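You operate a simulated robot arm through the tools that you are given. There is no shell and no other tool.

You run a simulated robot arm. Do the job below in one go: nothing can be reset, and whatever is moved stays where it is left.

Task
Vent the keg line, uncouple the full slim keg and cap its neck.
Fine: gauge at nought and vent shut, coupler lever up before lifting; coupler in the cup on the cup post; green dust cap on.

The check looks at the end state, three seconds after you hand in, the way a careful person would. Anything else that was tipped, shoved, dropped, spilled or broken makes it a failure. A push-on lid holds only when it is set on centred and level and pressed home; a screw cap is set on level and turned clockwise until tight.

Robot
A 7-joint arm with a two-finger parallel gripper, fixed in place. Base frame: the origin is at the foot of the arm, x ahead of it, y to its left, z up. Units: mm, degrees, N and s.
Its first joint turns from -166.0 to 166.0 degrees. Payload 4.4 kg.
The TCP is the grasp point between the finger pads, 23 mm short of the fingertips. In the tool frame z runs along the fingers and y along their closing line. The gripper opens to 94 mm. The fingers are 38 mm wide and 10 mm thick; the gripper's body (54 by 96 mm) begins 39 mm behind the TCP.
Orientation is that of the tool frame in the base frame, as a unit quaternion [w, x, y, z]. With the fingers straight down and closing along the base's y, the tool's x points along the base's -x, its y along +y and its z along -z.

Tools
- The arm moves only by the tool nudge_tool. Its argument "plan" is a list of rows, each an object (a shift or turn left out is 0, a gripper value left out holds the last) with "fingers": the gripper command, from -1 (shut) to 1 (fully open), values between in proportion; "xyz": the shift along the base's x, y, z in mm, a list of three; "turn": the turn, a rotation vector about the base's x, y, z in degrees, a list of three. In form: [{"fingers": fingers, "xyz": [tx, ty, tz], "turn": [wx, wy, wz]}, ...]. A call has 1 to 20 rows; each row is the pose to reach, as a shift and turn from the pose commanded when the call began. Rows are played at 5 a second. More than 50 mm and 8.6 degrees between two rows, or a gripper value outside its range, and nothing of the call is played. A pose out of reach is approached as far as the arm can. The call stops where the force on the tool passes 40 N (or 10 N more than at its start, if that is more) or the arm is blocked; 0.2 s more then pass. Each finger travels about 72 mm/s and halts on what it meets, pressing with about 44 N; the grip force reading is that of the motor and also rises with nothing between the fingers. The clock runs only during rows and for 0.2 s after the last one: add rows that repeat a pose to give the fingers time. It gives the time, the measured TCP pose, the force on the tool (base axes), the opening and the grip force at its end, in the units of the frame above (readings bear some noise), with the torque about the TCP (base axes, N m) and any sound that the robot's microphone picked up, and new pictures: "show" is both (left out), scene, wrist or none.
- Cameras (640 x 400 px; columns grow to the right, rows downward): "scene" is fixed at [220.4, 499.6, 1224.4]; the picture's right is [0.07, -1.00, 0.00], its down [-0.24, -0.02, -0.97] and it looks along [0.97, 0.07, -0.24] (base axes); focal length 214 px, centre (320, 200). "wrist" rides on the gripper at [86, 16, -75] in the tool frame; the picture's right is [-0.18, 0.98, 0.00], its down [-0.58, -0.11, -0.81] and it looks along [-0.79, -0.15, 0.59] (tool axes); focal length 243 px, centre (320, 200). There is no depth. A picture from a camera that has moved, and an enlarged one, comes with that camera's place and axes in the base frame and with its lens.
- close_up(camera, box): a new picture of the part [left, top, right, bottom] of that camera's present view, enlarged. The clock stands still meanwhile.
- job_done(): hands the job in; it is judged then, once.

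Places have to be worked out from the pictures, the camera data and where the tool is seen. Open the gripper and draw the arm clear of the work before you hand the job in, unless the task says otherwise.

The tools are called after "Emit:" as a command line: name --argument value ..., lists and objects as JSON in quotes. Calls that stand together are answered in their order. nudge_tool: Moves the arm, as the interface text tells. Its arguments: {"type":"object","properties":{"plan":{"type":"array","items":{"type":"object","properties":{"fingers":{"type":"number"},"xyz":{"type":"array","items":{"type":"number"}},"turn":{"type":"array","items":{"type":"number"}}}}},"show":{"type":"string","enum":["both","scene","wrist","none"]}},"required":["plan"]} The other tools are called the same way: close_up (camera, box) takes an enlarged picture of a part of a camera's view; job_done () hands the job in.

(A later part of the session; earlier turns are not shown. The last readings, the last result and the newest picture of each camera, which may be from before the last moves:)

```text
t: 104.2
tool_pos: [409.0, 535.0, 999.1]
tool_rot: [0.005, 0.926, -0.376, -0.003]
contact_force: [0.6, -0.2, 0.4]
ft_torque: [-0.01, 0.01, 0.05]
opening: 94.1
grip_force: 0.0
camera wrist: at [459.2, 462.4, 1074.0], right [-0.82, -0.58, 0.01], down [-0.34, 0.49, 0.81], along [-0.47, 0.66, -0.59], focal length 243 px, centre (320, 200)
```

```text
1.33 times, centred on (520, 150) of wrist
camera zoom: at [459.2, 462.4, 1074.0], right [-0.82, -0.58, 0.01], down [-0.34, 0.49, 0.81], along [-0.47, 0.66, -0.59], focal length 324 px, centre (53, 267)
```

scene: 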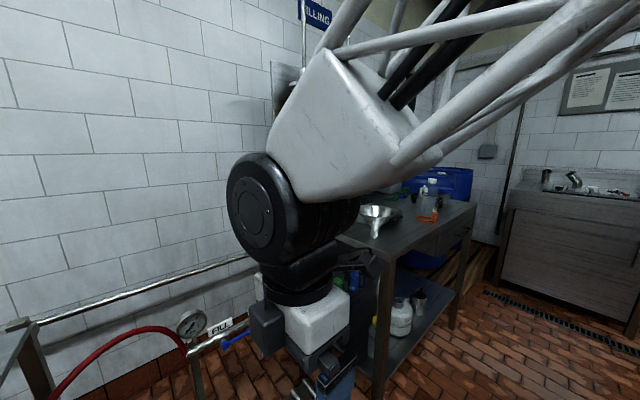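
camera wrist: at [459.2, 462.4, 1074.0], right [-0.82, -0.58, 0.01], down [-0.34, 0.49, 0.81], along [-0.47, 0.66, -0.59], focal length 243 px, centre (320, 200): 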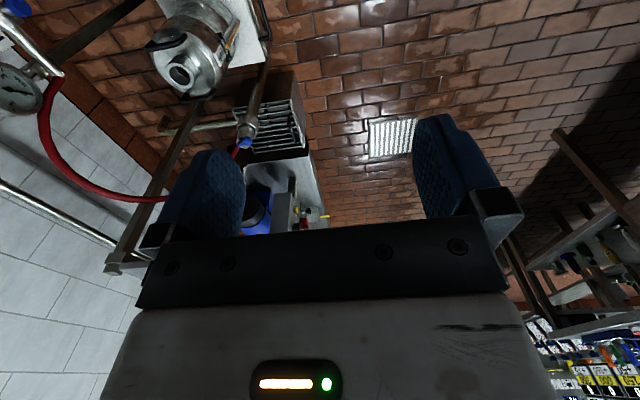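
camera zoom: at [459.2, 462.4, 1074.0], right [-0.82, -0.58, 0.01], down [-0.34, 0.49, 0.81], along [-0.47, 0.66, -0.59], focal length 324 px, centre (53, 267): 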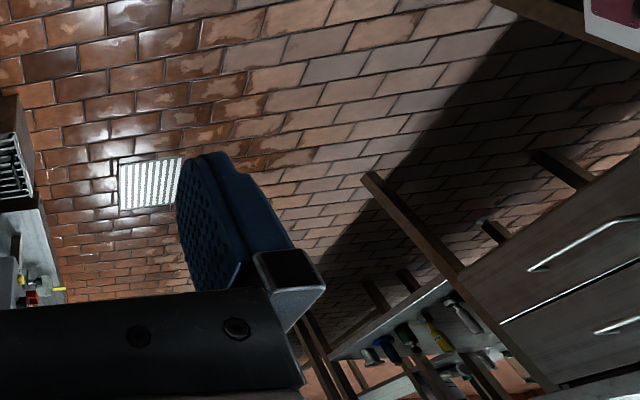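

No dust cap here. I'll keep turning to survey behind the arm.

Emit:
nudge_tool --plan '[{"xyz": [-15, -10, 0], "turn": [0, 0, 8]}, {"xyz": [-30, -20, 0], "turn": [0, 0, 16]}, {"xyz": [-45, -30, 0], "turn": [0, 0, 24]}, {"xyz": [-60, -40, 0], "turn": [0, 0, 32]}, {"xyz": [-75, -50, 0], "turn": [0, 0, 40]}, {"xyz": [-90, -60, 0], "turn": [0, 0, 48]}, {"xyz": [-100, -70, 0], "turn": [0, 0, 56]}]'

Emit:
close_up --camera "wrist" --box '[0, 0, 320, 200]'

Emit:
close_up --camera "wrist" --box '[320, 0, 640, 240]'

```text
t: 105.8
tool_pos: [309.3, 464.7, 1000.1]
tool_rot: [0.005, 0.995, 0.102, 0.0]
contact_force: [-0.5, 0.3, 0.1]
ft_torque: [0.0, -0.01, 0.0]
opening: 93.9
grip_force: 0.0
camera wrist: at [395.6, 467.0, 1074.4], right [0.02, -1.0, 0.01], down [-0.59, -0.01, 0.81], along [-0.81, -0.02, -0.59], focal length 243 px, centre (320, 200)
```

scene: 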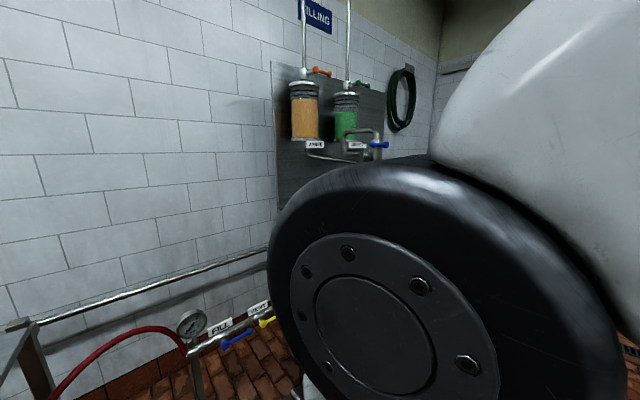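
wrist: 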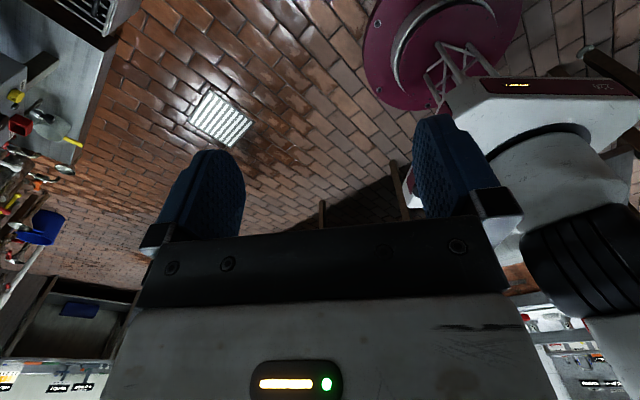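

```text
2.00 times, centred on (160, 100) of wrist
camera zoom: at [395.6, 467.0, 1074.4], right [0.02, -1.0, 0.01], down [-0.59, -0.01, 0.81], along [-0.81, -0.02, -0.59], focal length 485 px, centre (640, 400)
```

zoom: 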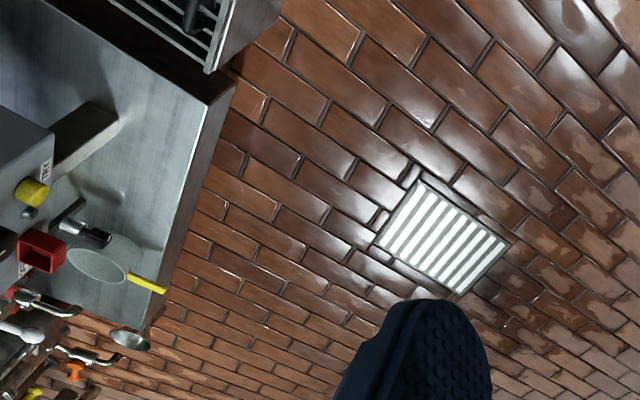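

```text
1.67 times, centred on (480, 120) of wrist
camera zoom: at [395.6, 467.0, 1074.4], right [0.02, -1.0, 0.01], down [-0.59, -0.01, 0.81], along [-0.81, -0.02, -0.59], focal length 404 px, centre (53, 333)
```

zoom: 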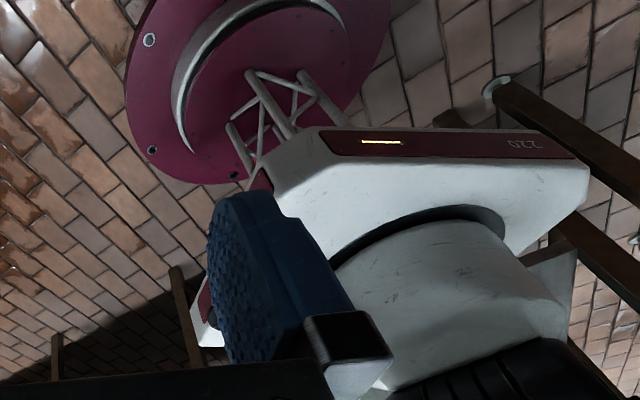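

Behind is only floor and the arm base. I haven't seen the near right side yet, nor the main table up close, so I'll swing back around and look there.

Emit:
nudge_tool --plan '[{"xyz": [12, -18, 2], "turn": [0, 0, -8.4]}, {"xyz": [24, -36, 4], "turn": [0, 0, -16.8]}, {"xyz": [36, -54, 6], "turn": [0, 0, -25.2]}, {"xyz": [48, -72, 8], "turn": [0, 0, -33.6]}, {"xyz": [60, -90, 10], "turn": [0, 0, -42]}, {"xyz": [72, -108, 12], "turn": [0, 0, -50.4]}, {"xyz": [84, -126, 14], "turn": [0, 0, -58.8]}, {"xyz": [96, -144, 16], "turn": [0, 0, -67.2]}, {"xyz": [108, -162, 18], "turn": [0, 0, -75.6]}, {"xyz": [120, -180, 20], "turn": [0, 0, -84]}, {"xyz": [132, -198, 22], "turn": [0, 0, -92.4]}, {"xyz": [144, -216, 24], "turn": [0, 0, -100.8]}, {"xyz": [156, -234, 26], "turn": [0, 0, -109.2]}, {"xyz": [168, -252, 28], "turn": [0, 0, -117.6]}, {"xyz": [180, -270, 30], "turn": [0, 0, -126]}, {"xyz": [192, -288, 32], "turn": [0, 0, -134.4]}, {"xyz": [204, -306, 34], "turn": [0, 0, -142.8]}, {"xyz": [216, -324, 36], "turn": [0, 0, -151.2]}, {"xyz": [228, -342, 38], "turn": [0, 0, -159.6]}, {"xyz": [240, -360, 40], "turn": [0, 0, -168]}]'

```text
t: 110.0
tool_pos: [548.5, 104.7, 1038.6]
tool_rot: [0.0, -0.203, 0.979, 0.004]
contact_force: [0.2, 0.6, 0.2]
ft_torque: [-0.01, -0.03, -0.02]
opening: 94.0
grip_force: 0.1
camera wrist: at [461.6, 83.9, 1114.1], right [-0.22, 0.97, 0.01], down [0.58, 0.13, 0.81], along [0.78, 0.19, -0.59], focal length 243 px, centre (320, 200)
```

scene: 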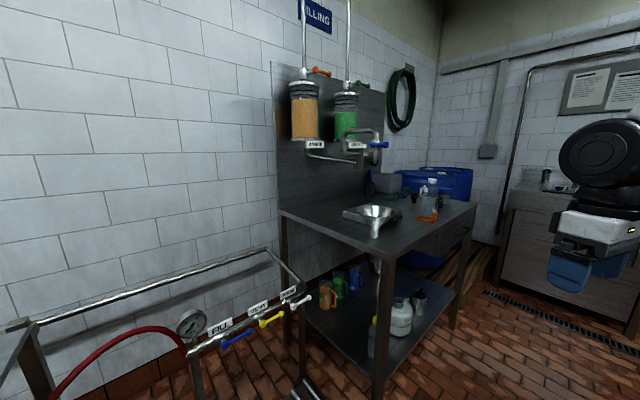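
wrist: 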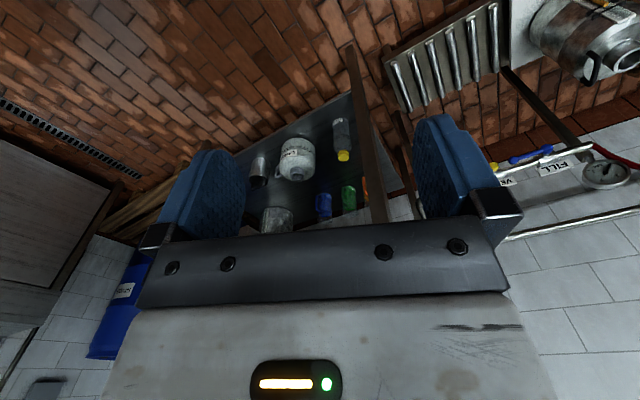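

The scene camera is clear now, so I'll inspect the main table and filling board closely before turning right.

Emit:
close_up --camera "scene" --box '[270, 50, 400, 190]'

Emit:
close_up --camera "scene" --box '[365, 165, 465, 230]'

Emit:
close_up --camera "scene" --box '[280, 260, 460, 400]'

Emit:
close_up --camera "scene" --box '[0, 300, 200, 400]'

Emit:
close_up --camera "wrist" --box '[380, 0, 640, 180]'

```text
2.86 times, centred on (335, 120) of scene
camera zoom: at [220.4, 499.6, 1224.4], right [0.07, -1.0, 0.0], down [-0.24, -0.02, -0.97], along [0.97, 0.07, -0.24], focal length 613 px, centre (277, 429)
```

zoom: 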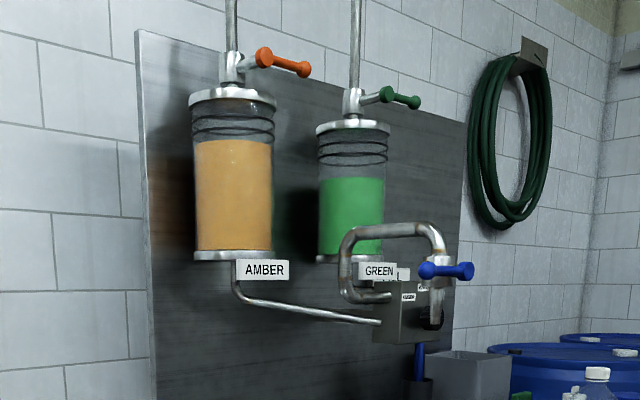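

```text
6.15 times, centred on (415, 198) of scene
camera zoom: at [220.4, 499.6, 1224.4], right [0.07, -1.0, 0.0], down [-0.24, -0.02, -0.97], along [0.97, 0.07, -0.24], focal length 1320 px, centre (-265, 215)
```

zoom: 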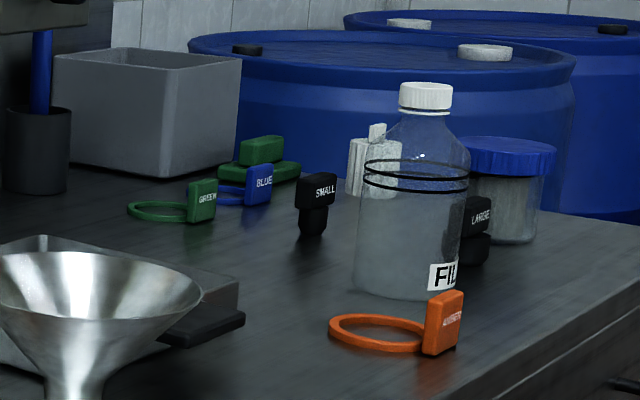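

```text
2.86 times, centred on (370, 330) of scene
camera zoom: at [220.4, 499.6, 1224.4], right [0.07, -1.0, 0.0], down [-0.24, -0.02, -0.97], along [0.97, 0.07, -0.24], focal length 613 px, centre (177, -171)
```

zoom: 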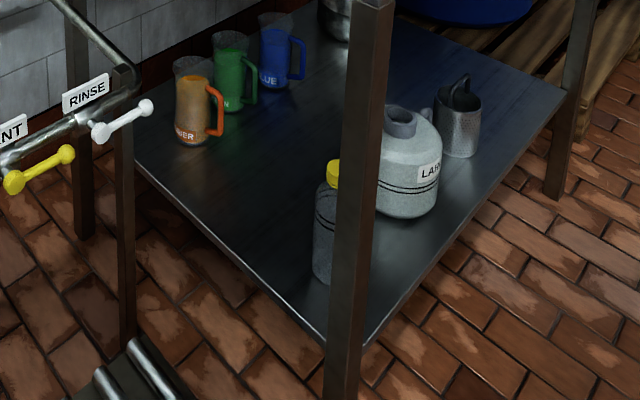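

```text
3.20 times, centred on (100, 350) of scene
camera zoom: at [220.4, 499.6, 1224.4], right [0.07, -1.0, 0.0], down [-0.24, -0.02, -0.97], along [0.97, 0.07, -0.24], focal length 686 px, centre (1024, -280)
```

zoom: 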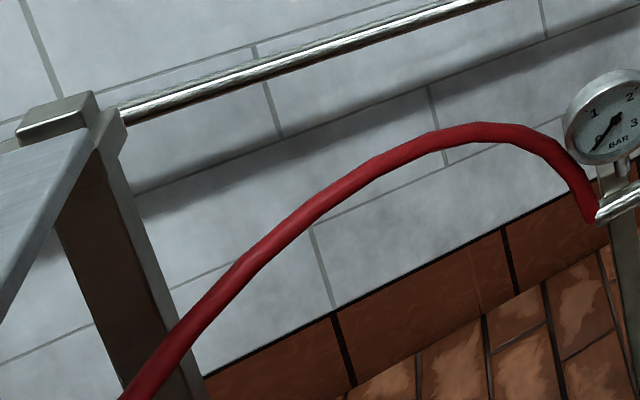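

```text
2.22 times, centred on (510, 90) of wrist
camera zoom: at [461.6, 83.9, 1114.1], right [-0.22, 0.97, 0.01], down [0.58, 0.13, 0.81], along [0.78, 0.19, -0.59], focal length 539 px, centre (-102, 444)
```

zoom: 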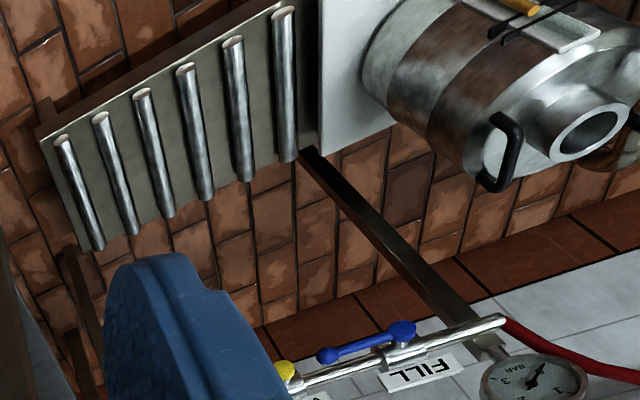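

No reachable cap here. Now I'll turn to look at the near right side of the arm.

Emit:
nudge_tool --plan '[{"xyz": [-10, -10, 0], "turn": [0, 0, -8.4]}, {"xyz": [-20, -20, 0], "turn": [0, 0, -16.8]}, {"xyz": [-30, -30, 0], "turn": [0, 0, -25.2]}, {"xyz": [-40, -40, 0], "turn": [0, 0, -33.6]}, {"xyz": [-50, -50, 0], "turn": [0, 0, -42]}, {"xyz": [-60, -60, 0], "turn": [0, 0, -50.4]}, {"xyz": [-70, -70, 0], "turn": [0, 0, -58.8]}, {"xyz": [-80, -80, 0], "turn": [0, 0, -67.2]}, {"xyz": [-90, -90, 0], "turn": [0, 0, -75.6]}, {"xyz": [-100, -100, 0], "turn": [0, 0, -84]}, {"xyz": [-110, -110, 0], "turn": [0, 0, -92.4]}]'

Emit:
close_up --camera "wrist" --box '[320, 0, 640, 240]'

Emit:
close_up --camera "wrist" --box '[0, 0, 320, 240]'

```text
t: 112.4
tool_pos: [437.8, -6.3, 1040.2]
tool_rot: [0.003, 0.564, 0.826, 0.003]
contact_force: [-0.4, 0.3, -0.3]
ft_torque: [-0.02, -0.02, -0.02]
opening: 93.9
grip_force: 0.0
camera wrist: at [421.0, 80.1, 1114.3], right [0.98, 0.18, 0.01], down [0.1, -0.58, 0.81], along [0.15, -0.79, -0.59], focal length 243 px, centre (320, 200)
```

scene: 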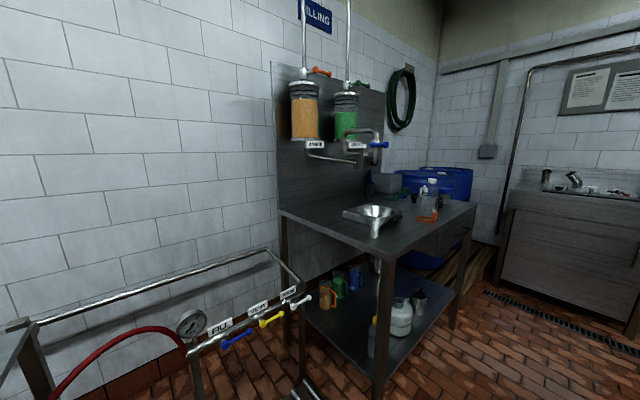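
wrist: 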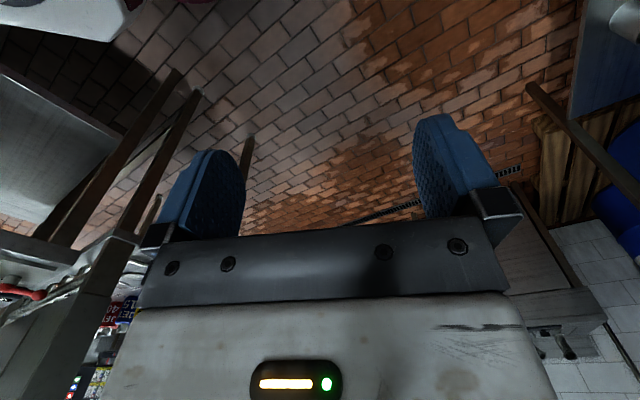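

```text
1.67 times, centred on (480, 120) of wrist
camera zoom: at [421.0, 80.1, 1114.3], right [0.98, 0.18, 0.01], down [0.1, -0.58, 0.81], along [0.15, -0.79, -0.59], focal length 404 px, centre (53, 333)
```

zoom: 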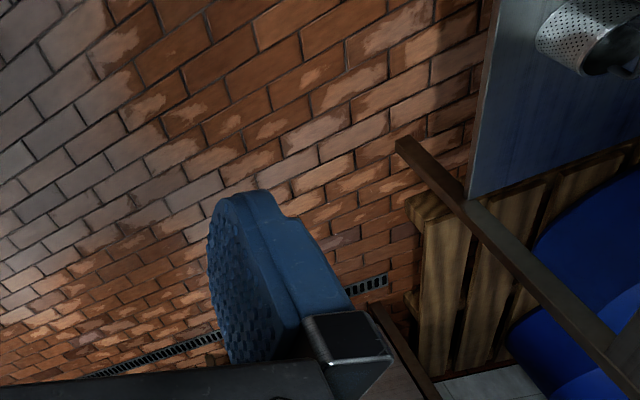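

```text
1.67 times, centred on (160, 120) of wrist
camera zoom: at [421.0, 80.1, 1114.3], right [0.98, 0.18, 0.01], down [0.1, -0.58, 0.81], along [0.15, -0.79, -0.59], focal length 404 px, centre (587, 333)
```

zoom: 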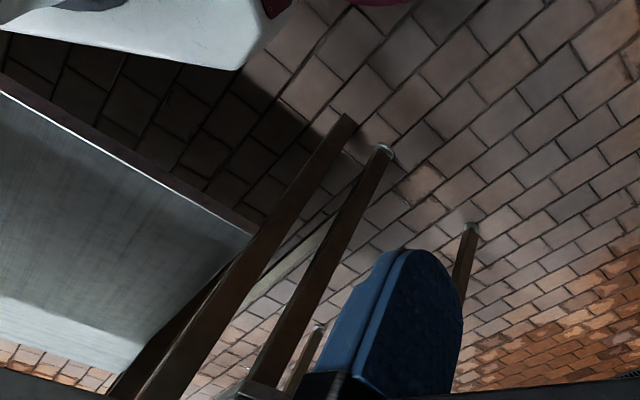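

There's a bench on the right-rear side. I'll turn further to see it.

Emit:
nudge_tool --plan '[{"xyz": [-5, -25, 0], "turn": [0, 0, -8.4]}, {"xyz": [-10, -50, 0], "turn": [0, 0, -16.8]}, {"xyz": [-20, -75, 0], "turn": [0, 0, -25.2]}, {"xyz": [-30, -100, 0], "turn": [0, 0, -33.6]}, {"xyz": [-40, -125, 0], "turn": [0, 0, -42]}, {"xyz": [-50, -150, 0], "turn": [0, 0, -50.4]}]' --show "wrist"

Emit:
close_up --camera "wrist" --box '[200, 0, 440, 200]'

Emit:
close_up --camera "wrist" --box '[0, 0, 220, 300]'

```text
t: 113.8
tool_pos: [388.0, -156.0, 1040.1]
tool_rot: [0.004, 0.863, 0.505, 0.001]
contact_force: [-0.3, 0.5, -0.3]
ft_torque: [-0.01, -0.01, 0.03]
opening: 94.0
grip_force: 0.2
camera wrist: at [441.9, -88.4, 1114.2], right [0.77, -0.64, 0.01], down [-0.38, -0.45, 0.81], along [-0.51, -0.62, -0.59], focal length 243 px, centre (320, 200)
```

wrist: 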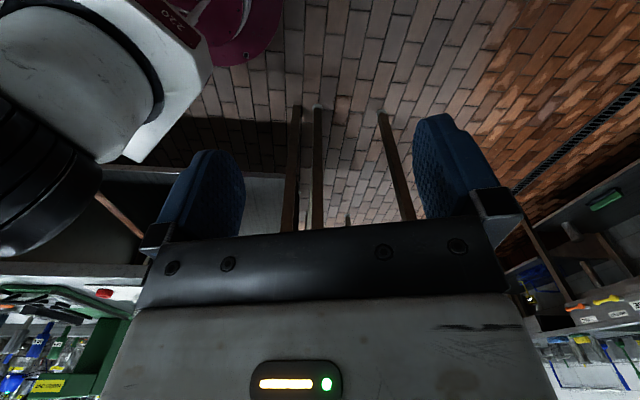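

```text
2.00 times, centred on (320, 100) of wrist
camera zoom: at [441.9, -88.4, 1114.2], right [0.77, -0.64, 0.01], down [-0.38, -0.45, 0.81], along [-0.51, -0.62, -0.59], focal length 485 px, centre (320, 400)
```

zoom: 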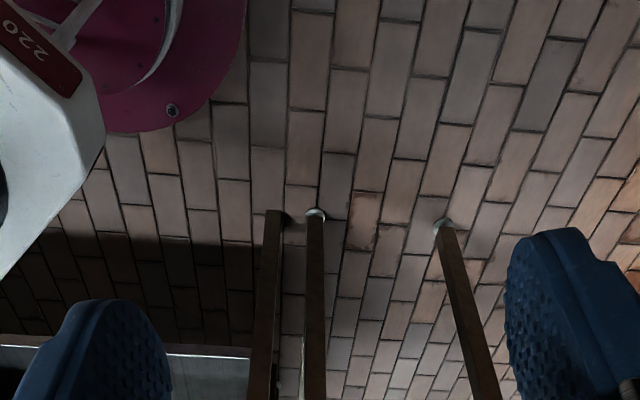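

```text
1.33 times, centred on (110, 150) of wrist
camera zoom: at [441.9, -88.4, 1114.2], right [0.77, -0.64, 0.01], down [-0.38, -0.45, 0.81], along [-0.51, -0.62, -0.59], focal length 324 px, centre (600, 267)
```

zoom: 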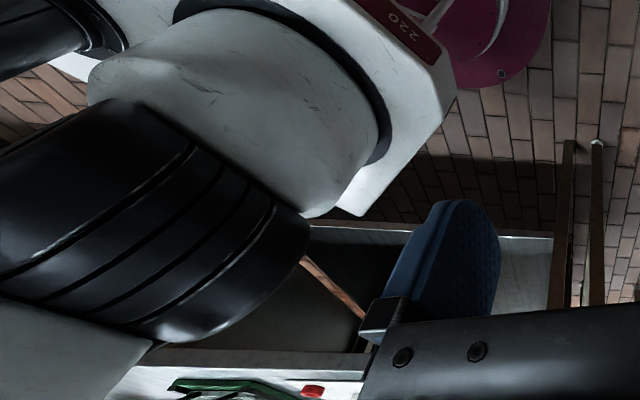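

Benches are around, but the gripper hides their tops in this pose. I'll tilt the tool so the camera looks more level toward the rear.

Emit:
nudge_tool --plan '[{"xyz": [0, 0, 10], "turn": [-6, 5, 0]}, {"xyz": [0, 0, 20], "turn": [-12, 10, 0]}, {"xyz": [0, 0, 30], "turn": [-18, 15, 0]}, {"xyz": [0, 0, 40], "turn": [-23.5, 19.6, 0]}, {"xyz": [0, 0, 40], "turn": [-29, 24.2, 0]}]' --show "wrist"

Emit:
close_up --camera "wrist" --box '[0, 60, 320, 260]'

Emit:
close_up --camera "wrist" --box '[320, 60, 640, 260]'

```text
t: 115.0
tool_pos: [389.7, -154.8, 1081.0]
tool_rot: [0.113, 0.816, 0.48, -0.303]
contact_force: [0.4, 0.0, 0.2]
ft_torque: [0.0, -0.02, 0.0]
opening: 94.1
grip_force: 0.1
camera wrist: at [460.9, -66.8, 1085.7], right [0.77, -0.64, 0.01], down [0.01, 0.03, 1.0], along [-0.64, -0.77, 0.03], focal length 243 px, centre (320, 200)
```

wrist: 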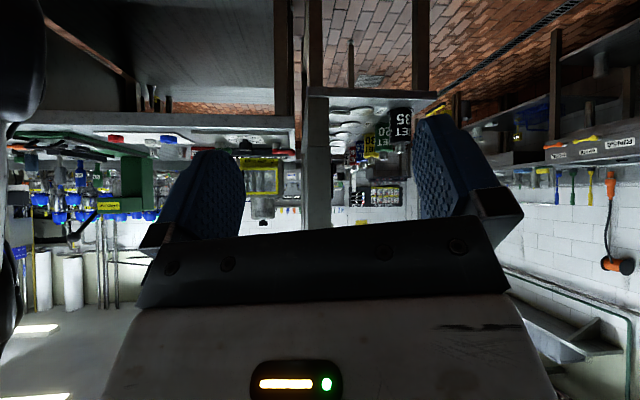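

```text
2.00 times, centred on (160, 160) of wrist
camera zoom: at [460.9, -66.8, 1085.7], right [0.77, -0.64, 0.01], down [0.01, 0.03, 1.0], along [-0.64, -0.77, 0.03], focal length 485 px, centre (640, 280)
```

zoom: 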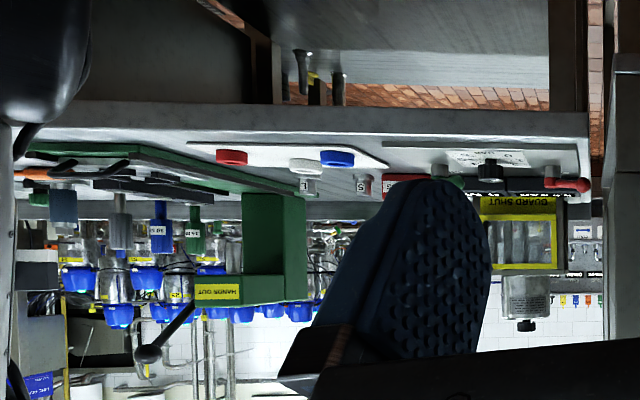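

```text
2.00 times, centred on (480, 160) of wrist
camera zoom: at [460.9, -66.8, 1085.7], right [0.77, -0.64, 0.01], down [0.01, 0.03, 1.0], along [-0.64, -0.77, 0.03], focal length 485 px, centre (0, 280)
```

zoom: 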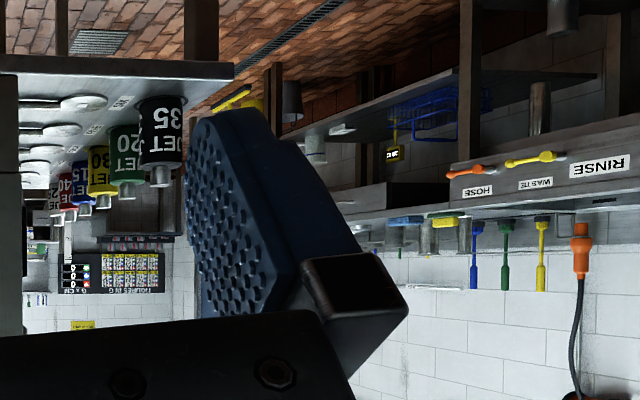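

There are stations all around, but a keg cap should be near the keg. I'll go back to the left side and look closely at the table beside the cup post, starting by untilting.

Emit:
nudge_tool --plan '[{"xyz": [0, 10, -10], "turn": [6, -5, 0]}, {"xyz": [0, 30, -20], "turn": [12, -10, 0]}, {"xyz": [0, 50, -30], "turn": [18, -15, 0]}, {"xyz": [0, 70, -40], "turn": [23.5, -19.6, 0]}, {"xyz": [0, 90, -40], "turn": [29, -24.2, 0]}]' --show "none"

Emit:
nudge_tool --plan '[{"xyz": [0, 30, 0], "turn": [0, 0, 8.4]}, {"xyz": [0, 60, 0], "turn": [0, 0, 16.8]}, {"xyz": [0, 90, 0], "turn": [0, 0, 25.2]}, {"xyz": [0, 120, 0], "turn": [0, 0, 33.6]}, {"xyz": [0, 150, 0], "turn": [0, 0, 42]}, {"xyz": [0, 180, 0], "turn": [0, 0, 50.4]}, {"xyz": [0, 210, 0], "turn": [0, 0, 58.8]}, {"xyz": [0, 240, 0], "turn": [0, 0, 67.2]}, {"xyz": [0, 270, 0], "turn": [0, 0, 75.6]}, {"xyz": [0, 300, 0], "turn": [0, 0, 84]}, {"xyz": [0, 330, 0], "turn": [0, 0, 92.4]}, {"xyz": [0, 360, 0], "turn": [0, 0, 100.8]}, {"xyz": [0, 390, 0], "turn": [0, 0, 109.2]}, {"xyz": [0, 420, 0], "turn": [0, 0, 117.6]}, {"xyz": [0, 450, 0], "turn": [0, 0, 126]}, {"xyz": [0, 480, 0], "turn": [0, 0, 134.4]}, {"xyz": [0, 510, 0], "turn": [0, 0, 142.8]}, {"xyz": [0, 540, 0], "turn": [0, 0, 151.2]}, {"xyz": [0, 570, 0], "turn": [0, 0, 159.6]}, {"xyz": [0, 600, 0], "turn": [0, 0, 168]}]' --show "wrist"

```text
t: 116.2
tool_pos: [388.8, -65.3, 1038.2]
tool_rot: [0.004, 0.862, 0.507, 0.002]
contact_force: [0.0, 1.0, -0.6]
ft_torque: [-0.02, -0.03, 0.01]
opening: 94.2
grip_force: 0.0
```

```text
t: 120.4
tool_pos: [387.4, 534.5, 1039.3]
tool_rot: [-0.001, -0.414, 0.91, 0.004]
contact_force: [0.2, -0.3, 0.1]
ft_torque: [-0.01, 0.01, -0.01]
opening: 93.9
grip_force: 0.0
camera wrist: at [318.9, 479.3, 1113.8], right [-0.62, 0.78, 0.01], down [0.47, 0.36, 0.81], along [0.63, 0.5, -0.59], focal length 243 px, centre (320, 200)
```

wrist: 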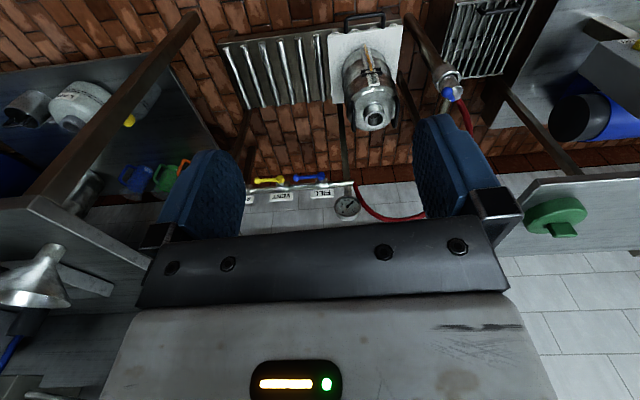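

There's a green cap, a disc with a block grip, on a shelf at the right of this view. Zooming in.

Emit:
close_up --camera "wrist" --box '[480, 150, 640, 270]'

Emit:
close_up --camera "wrist" --box '[500, 180, 600, 255]'

Emit:
close_up --camera "wrist" --box '[330, 0, 480, 140]'

```text
3.33 times, centred on (560, 210) of wrist
camera zoom: at [318.9, 479.3, 1113.8], right [-0.62, 0.78, 0.01], down [0.47, 0.36, 0.81], along [0.63, 0.5, -0.59], focal length 809 px, centre (-480, 167)
```

zoom: 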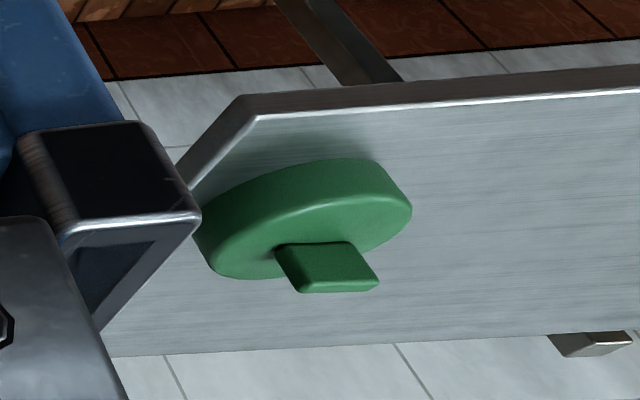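

```text
5.33 times, centred on (550, 218) of wrist
camera zoom: at [318.9, 479.3, 1113.8], right [-0.62, 0.78, 0.01], down [0.47, 0.36, 0.81], along [0.63, 0.5, -0.59], focal length 1294 px, centre (-907, 107)
```

zoom: 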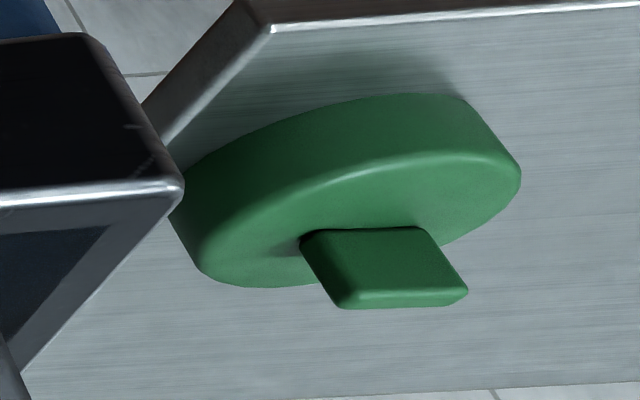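

```text
2.86 times, centred on (405, 70) of wrist
camera zoom: at [318.9, 479.3, 1113.8], right [-0.62, 0.78, 0.01], down [0.47, 0.36, 0.81], along [0.63, 0.5, -0.59], focal length 693 px, centre (77, 571)
```

zoom: 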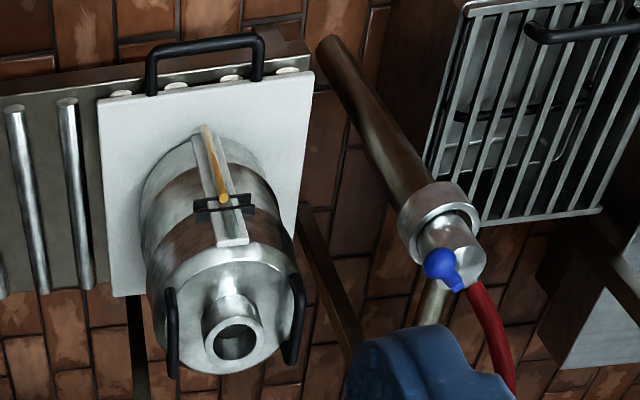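

The dust cap lies on a shelf up and to the left, roughly above the cup post. I'll yaw toward it for a centred view and a second bearing.

Emit:
nudge_tool --plan '[{"xyz": [0, -10, 0], "turn": [0, 0, 8.4]}, {"xyz": [0, -20, 5], "turn": [0, 0, 16.8]}, {"xyz": [0, -30, 10], "turn": [0, 0, 25.2]}, {"xyz": [0, -40, 15], "turn": [0, 0, 33.6]}, {"xyz": [0, -50, 20], "turn": [0, 0, 42]}, {"xyz": [0, -60, 25], "turn": [0, 0, 50.4]}, {"xyz": [0, -60, 25], "turn": [0, 0, 50.4]}]'

Emit:
close_up --camera "wrist" --box '[220, 100, 440, 240]'

```text
t: 122.0
tool_pos: [388.7, 473.1, 1064.1]
tool_rot: [0.003, 0.762, -0.647, -0.003]
contact_force: [-1.0, 0.2, -0.2]
ft_torque: [0.02, 0.0, -0.01]
opening: 93.7
grip_force: 0.1
camera wrist: at [386.4, 385.2, 1138.9], right [-1.0, 0.02, 0.01], down [0.02, 0.59, 0.81], along [0.01, 0.81, -0.59], focal length 243 px, centre (320, 200)
```

scene: 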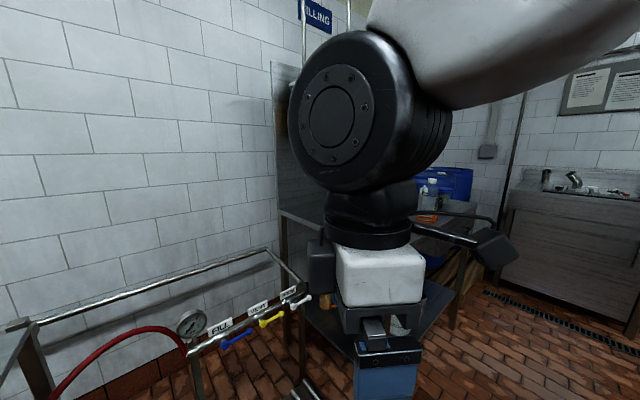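
wrist: 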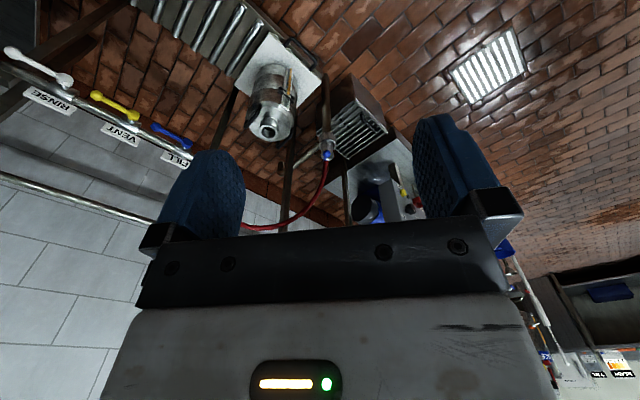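

```text
2.86 times, centred on (330, 170) of wrist
camera zoom: at [386.4, 385.2, 1138.9], right [-1.0, 0.02, 0.01], down [0.02, 0.59, 0.81], along [0.01, 0.81, -0.59], focal length 693 px, centre (291, 286)
```

zoom: 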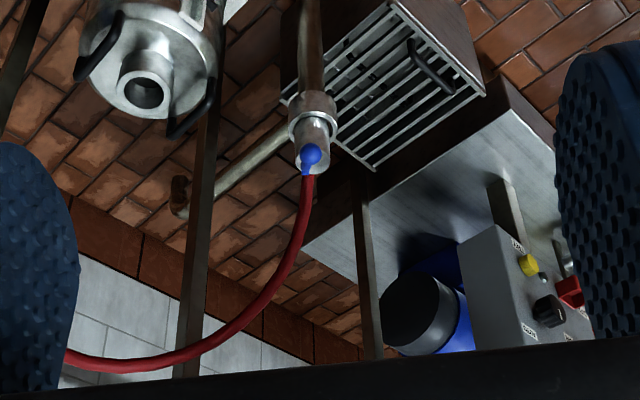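

The gripper hides the shelf in this pose. I'll tilt the tool up so the shelf comes into the clear half of the image.

Emit:
nudge_tool --plan '[{"turn": [8, 0, 0]}, {"turn": [16, 0, 0]}, {"turn": [24, 0, 0]}, {"turn": [32, 0, 0]}, {"turn": [32, 0, 0]}]' --show "wrist"

Emit:
close_up --camera "wrist" --box '[220, 60, 440, 240]'

```text
t: 123.2
tool_pos: [389.5, 474.1, 1063.6]
tool_rot: [-0.209, 0.733, -0.622, -0.181]
contact_force: [0.3, 0.5, 0.5]
ft_torque: [-0.01, 0.01, 0.0]
opening: 94.0
grip_force: 0.0
camera wrist: at [386.2, 359.5, 1081.3], right [-1.0, 0.02, 0.02], down [0.02, 0.07, 1.0], along [0.01, 1.0, -0.07], focal length 243 px, centre (320, 200)
```

wrist: 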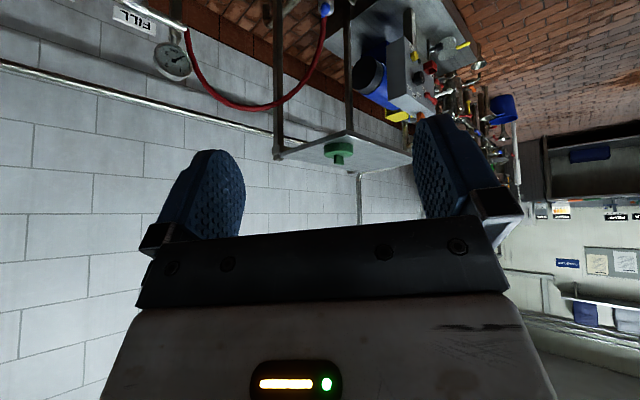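

```text
2.22 times, centred on (330, 150) of wrist
camera zoom: at [386.2, 359.5, 1081.3], right [-1.0, 0.02, 0.02], down [0.02, 0.07, 1.0], along [0.01, 1.0, -0.07], focal length 539 px, centre (298, 311)
```

zoom: 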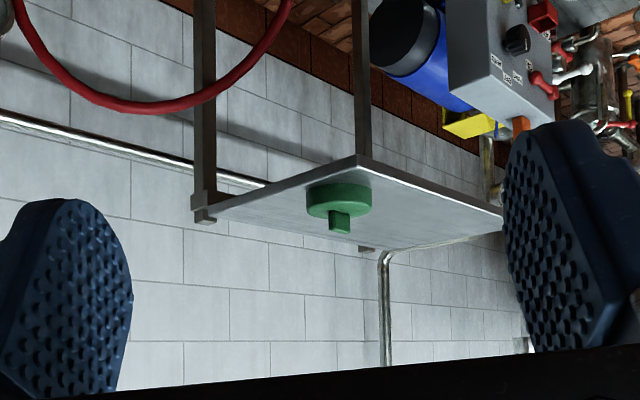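

The cap is triangulated at about (344, 1027, 890) on a corner shelf. I'll move closer at a safe height for a detailed look at its grip tab.

Emit:
nudge_tool --plan '[{"xyz": [-7, 42, 4]}, {"xyz": [-14, 84, 8]}, {"xyz": [-21, 126, 12]}, {"xyz": [-28, 168, 16]}, {"xyz": [-35, 210, 20]}, {"xyz": [-42, 252, 24]}, {"xyz": [-45, 290, 28]}, {"xyz": [-45, 290, 28]}]'

Emit:
close_up --camera "wrist" --box '[220, 40, 440, 220]'

```text
t: 125.0
tool_pos: [344.1, 760.9, 1092.3]
tool_rot: [-0.208, 0.733, -0.622, -0.181]
contact_force: [0.0, -0.4, -0.9]
ft_torque: [0.01, 0.01, -0.01]
opening: 94.0
grip_force: 0.0
camera wrist: at [342.1, 647.8, 1109.9], right [-1.0, 0.02, 0.02], down [0.02, 0.07, 1.0], along [0.01, 1.0, -0.07], focal length 243 px, centre (320, 200)
```

scene: 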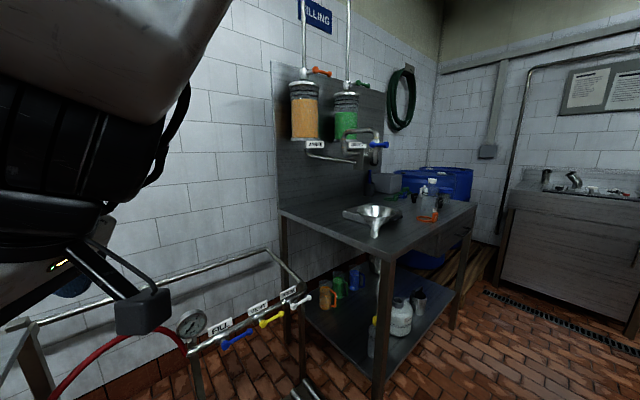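
wrist: 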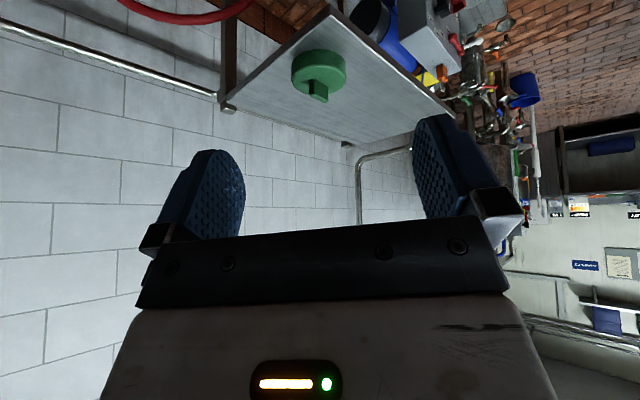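

```text
2.22 times, centred on (330, 130) of wrist
camera zoom: at [342.1, 647.8, 1109.9], right [-1.0, 0.02, 0.02], down [0.02, 0.07, 1.0], along [0.01, 1.0, -0.07], focal length 539 px, centre (298, 356)
```

zoom: 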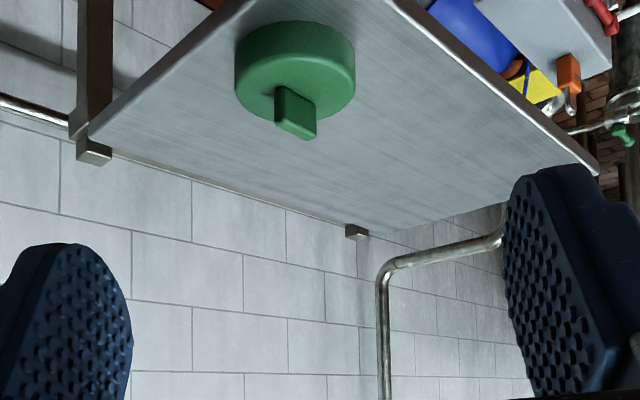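

Emit:
close_up --camera "wrist" --box '[280, 40, 360, 110]'

```text
5.71 times, centred on (320, 75) of wrist
camera zoom: at [342.1, 647.8, 1109.9], right [-1.0, 0.02, 0.02], down [0.02, 0.07, 1.0], along [0.01, 1.0, -0.07], focal length 1386 px, centre (320, 914)
```

zoom: 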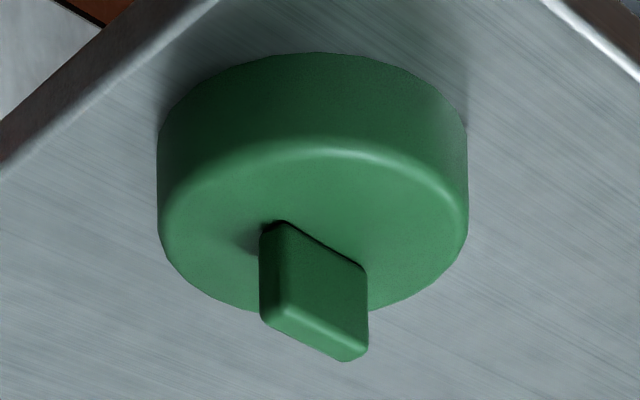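

Good detail: a push-on cap ~78 mm across with a tab ~32×11×20 mm whose long side runs along the rail direction, tab top ≈ (346, 985, 938). I'll grip the tab across its thin side, so I untilt and yaw to face across it for a second fix.

Emit:
nudge_tool --plan '[{"xyz": [22, 8, 0], "turn": [-8, 0, 0]}, {"xyz": [44, 16, 0], "turn": [-16, 0, 0]}, {"xyz": [66, 24, 0], "turn": [-24, 0, 0]}, {"xyz": [86, 32, 0], "turn": [-32, 0, 0]}]' --show "none"

Emit:
nudge_tool --plan '[{"xyz": [0, 15, -5], "turn": [0, 0, 8]}, {"xyz": [0, 30, -10], "turn": [0, 0, 16]}, {"xyz": [0, 45, -15], "turn": [0, 0, 24]}, {"xyz": [0, 60, -20], "turn": [0, 0, 32]}, {"xyz": [0, 75, -25], "turn": [0, 0, 40]}, {"xyz": [0, 90, -30], "turn": [0, 0, 45]}, {"xyz": [0, 90, -30], "turn": [0, 0, 45]}]' --show "wrist"

Emit:
close_up --camera "wrist" --box '[240, 60, 400, 200]'

```text
t: 126.0
tool_pos: [430.0, 796.2, 1094.4]
tool_rot: [0.003, 0.762, -0.647, -0.002]
contact_force: [-0.5, -0.4, 0.7]
ft_torque: [-0.02, -0.03, 0.0]
opening: 94.1
grip_force: 0.0
```

```text
t: 127.6
tool_pos: [429.0, 886.1, 1063.5]
tool_rot: [0.005, 0.952, -0.307, -0.002]
contact_force: [0.5, -0.1, 0.3]
ft_torque: [0.01, 0.01, -0.01]
opening: 94.0
grip_force: 0.0
camera wrist: at [489.9, 822.7, 1137.2], right [-0.72, -0.69, 0.01], down [-0.4, 0.43, 0.81], along [-0.56, 0.58, -0.59], focal length 243 px, centre (320, 200)
```

wrist: 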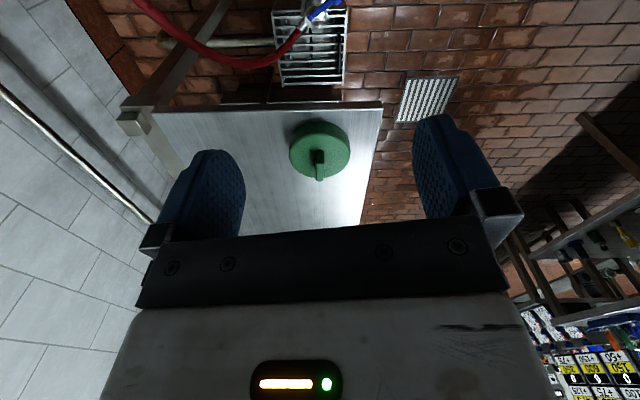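

```text
2.86 times, centred on (320, 130) of wrist
camera zoom: at [489.9, 822.7, 1137.2], right [-0.72, -0.69, 0.01], down [-0.4, 0.43, 0.81], along [-0.56, 0.58, -0.59], focal length 693 px, centre (320, 400)
```

zoom: 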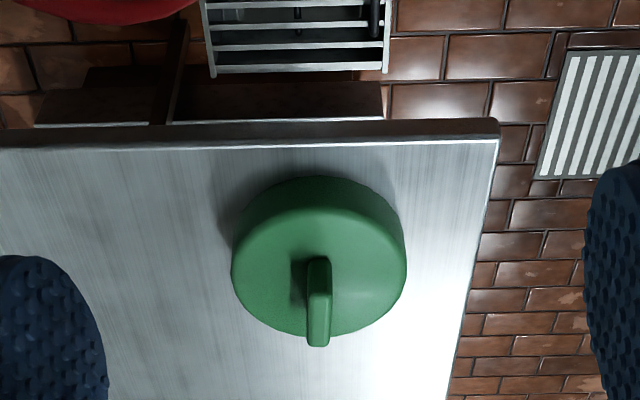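

The tab's thin side is nearly aligned with the finger closing line; I need about −10° of yaw. Cap centre ≈ (347, 972), disc top z≈918, tab top z≈937. I'll move above it.

Emit:
nudge_tool --plan '[{"xyz": [-20, 21, -10], "turn": [0, 0, -5]}, {"xyz": [-41, 43, -20], "turn": [0, 0, -10.5]}, {"xyz": [-62, 65, -35], "turn": [0, 0, -10.5]}, {"xyz": [-82, 86, -50], "turn": [0, 0, -10.5]}, {"xyz": [-82, 86, -75], "turn": [0, 0, -10.5]}, {"xyz": [-82, 86, -75], "turn": [0, 0, -10.5]}, {"xyz": [-82, 86, -75], "turn": [0, 0, -10.5]}]' --show "wrist"

Emit:
close_up --camera "wrist" --box '[230, 70, 410, 230]'

```text
t: 129.2
tool_pos: [348.9, 972.0, 986.9]
tool_rot: [0.004, 0.92, -0.393, -0.002]
contact_force: [-0.2, 0.0, 0.7]
ft_torque: [0.0, -0.02, 0.0]
opening: 93.9
grip_force: 0.0
camera wrist: at [396.2, 898.4, 1062.3], right [-0.84, -0.55, 0.01], down [-0.32, 0.5, 0.81], along [-0.44, 0.67, -0.59], focal length 243 px, centre (320, 200)
```

wrist: 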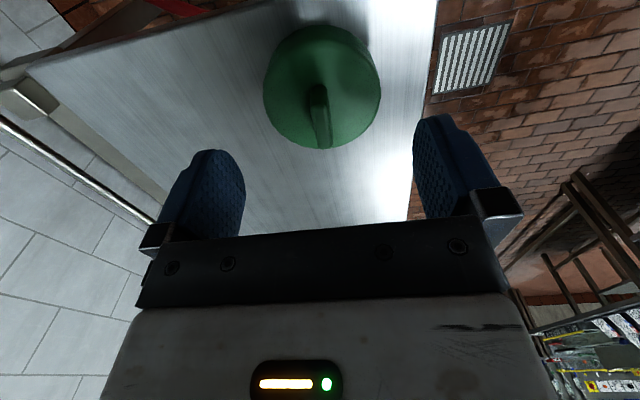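

```text
2.50 times, centred on (320, 150) of wrist
camera zoom: at [396.2, 898.4, 1062.3], right [-0.84, -0.55, 0.01], down [-0.32, 0.5, 0.81], along [-0.44, 0.67, -0.59], focal length 606 px, centre (320, 325)
```

zoom: 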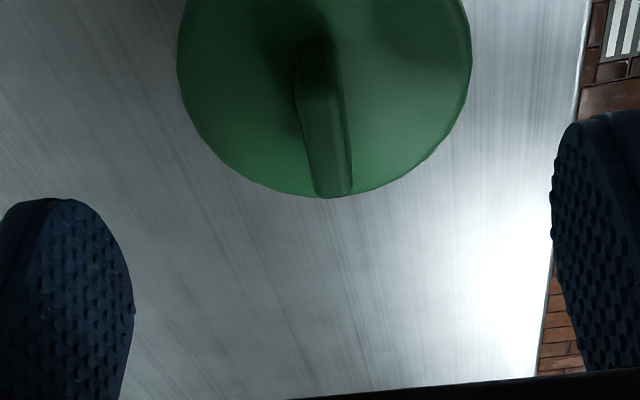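

The tab is just about centred between the pads. I'll descend to just above the disc and recheck.

Emit:
nudge_tool --plan '[{"xyz": [-3, 1, -12]}, {"xyz": [-3, 1, -24]}, {"xyz": [-3, 1, -34]}, {"xyz": [-3, 1, -34]}]' --show "wrist"

Emit:
close_up --camera "wrist" --box '[230, 70, 410, 230]'

```text
t: 130.2
tool_pos: [345.4, 974.4, 953.0]
tool_rot: [0.003, 0.919, -0.394, -0.003]
contact_force: [0.6, -0.2, -0.3]
ft_torque: [-0.03, 0.0, 0.01]
opening: 94.1
grip_force: 0.1
camera wrist: at [393.0, 900.1, 1028.1], right [-0.84, -0.55, 0.01], down [-0.32, 0.5, 0.81], along [-0.44, 0.67, -0.59], focal length 243 px, centre (320, 200)
```

wrist: 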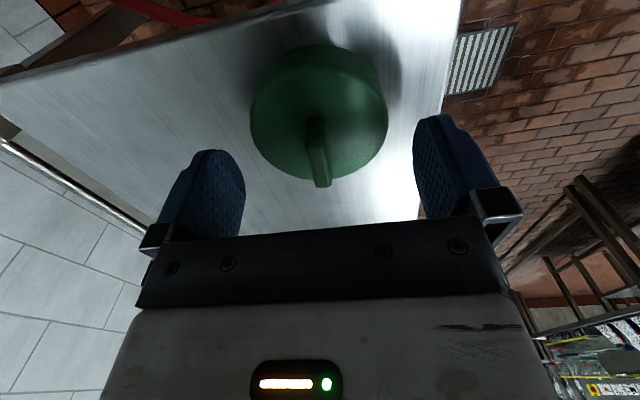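

```text
2.50 times, centred on (320, 150) of wrist
camera zoom: at [393.0, 900.1, 1028.1], right [-0.84, -0.55, 0.01], down [-0.32, 0.5, 0.81], along [-0.44, 0.67, -0.59], focal length 606 px, centre (320, 325)
```

zoom: 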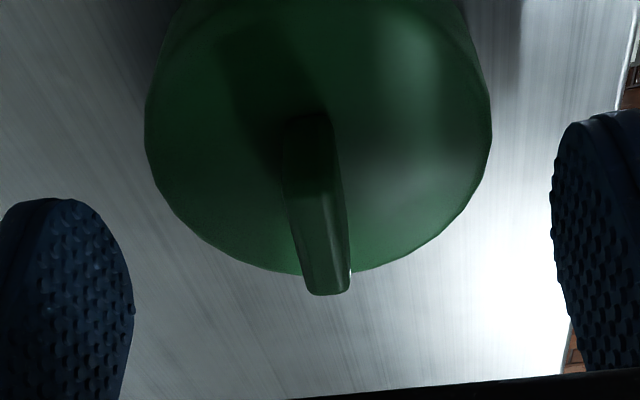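

The tab is centred between the pads, about 3 mm further forward. I'll adjust, lower the last bit and close.

Emit:
nudge_tool --plan '[{"xyz": [-2, 3, -3]}, {"xyz": [-2, 3, -6]}, {"xyz": [-2, 3, -8]}, {"xyz": [-2, 3, -8]}]' --show "none"

Emit:
nudge_tool --plan '[{"fingers": -1}, {"fingers": -1}, {"fingers": -1}, {"fingers": -1}, {"fingers": -1}]' --show "wrist"

Emit:
close_up --camera "wrist" --box '[230, 70, 410, 230]'

```text
t: 131.2
tool_pos: [342.8, 975.6, 946.0]
tool_rot: [0.004, 0.919, -0.393, -0.003]
contact_force: [0.5, -0.1, -0.1]
ft_torque: [0.01, -0.02, 0.02]
opening: 93.7
grip_force: 0.1
```

```text
t: 132.4
tool_pos: [341.9, 975.9, 946.8]
tool_rot: [0.002, 0.919, -0.393, -0.002]
contact_force: [-1.9, 0.7, 6.0]
ft_torque: [0.1, -0.22, 0.05]
opening: 8.7
grip_force: 43.8
camera wrist: at [390.1, 902.8, 1020.7], right [-0.84, -0.55, 0.01], down [-0.32, 0.5, 0.81], along [-0.44, 0.67, -0.59], focal length 243 px, centre (320, 200)
```

wrist: 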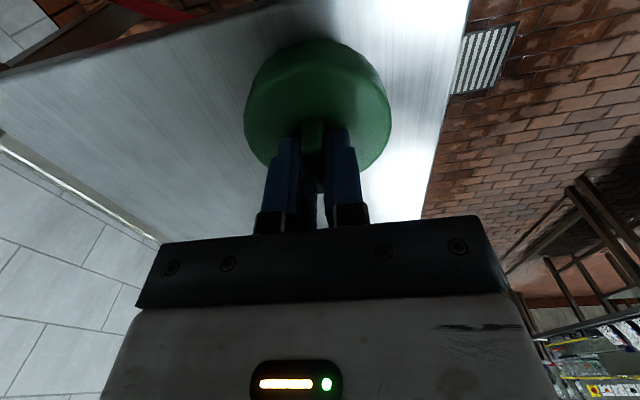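

```text
2.50 times, centred on (320, 150) of wrist
camera zoom: at [390.1, 902.8, 1020.7], right [-0.84, -0.55, 0.01], down [-0.32, 0.5, 0.81], along [-0.44, 0.67, -0.59], focal length 606 px, centre (320, 325)
```

zoom: 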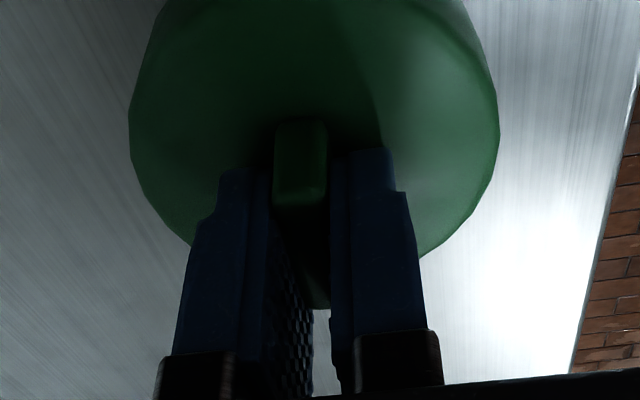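

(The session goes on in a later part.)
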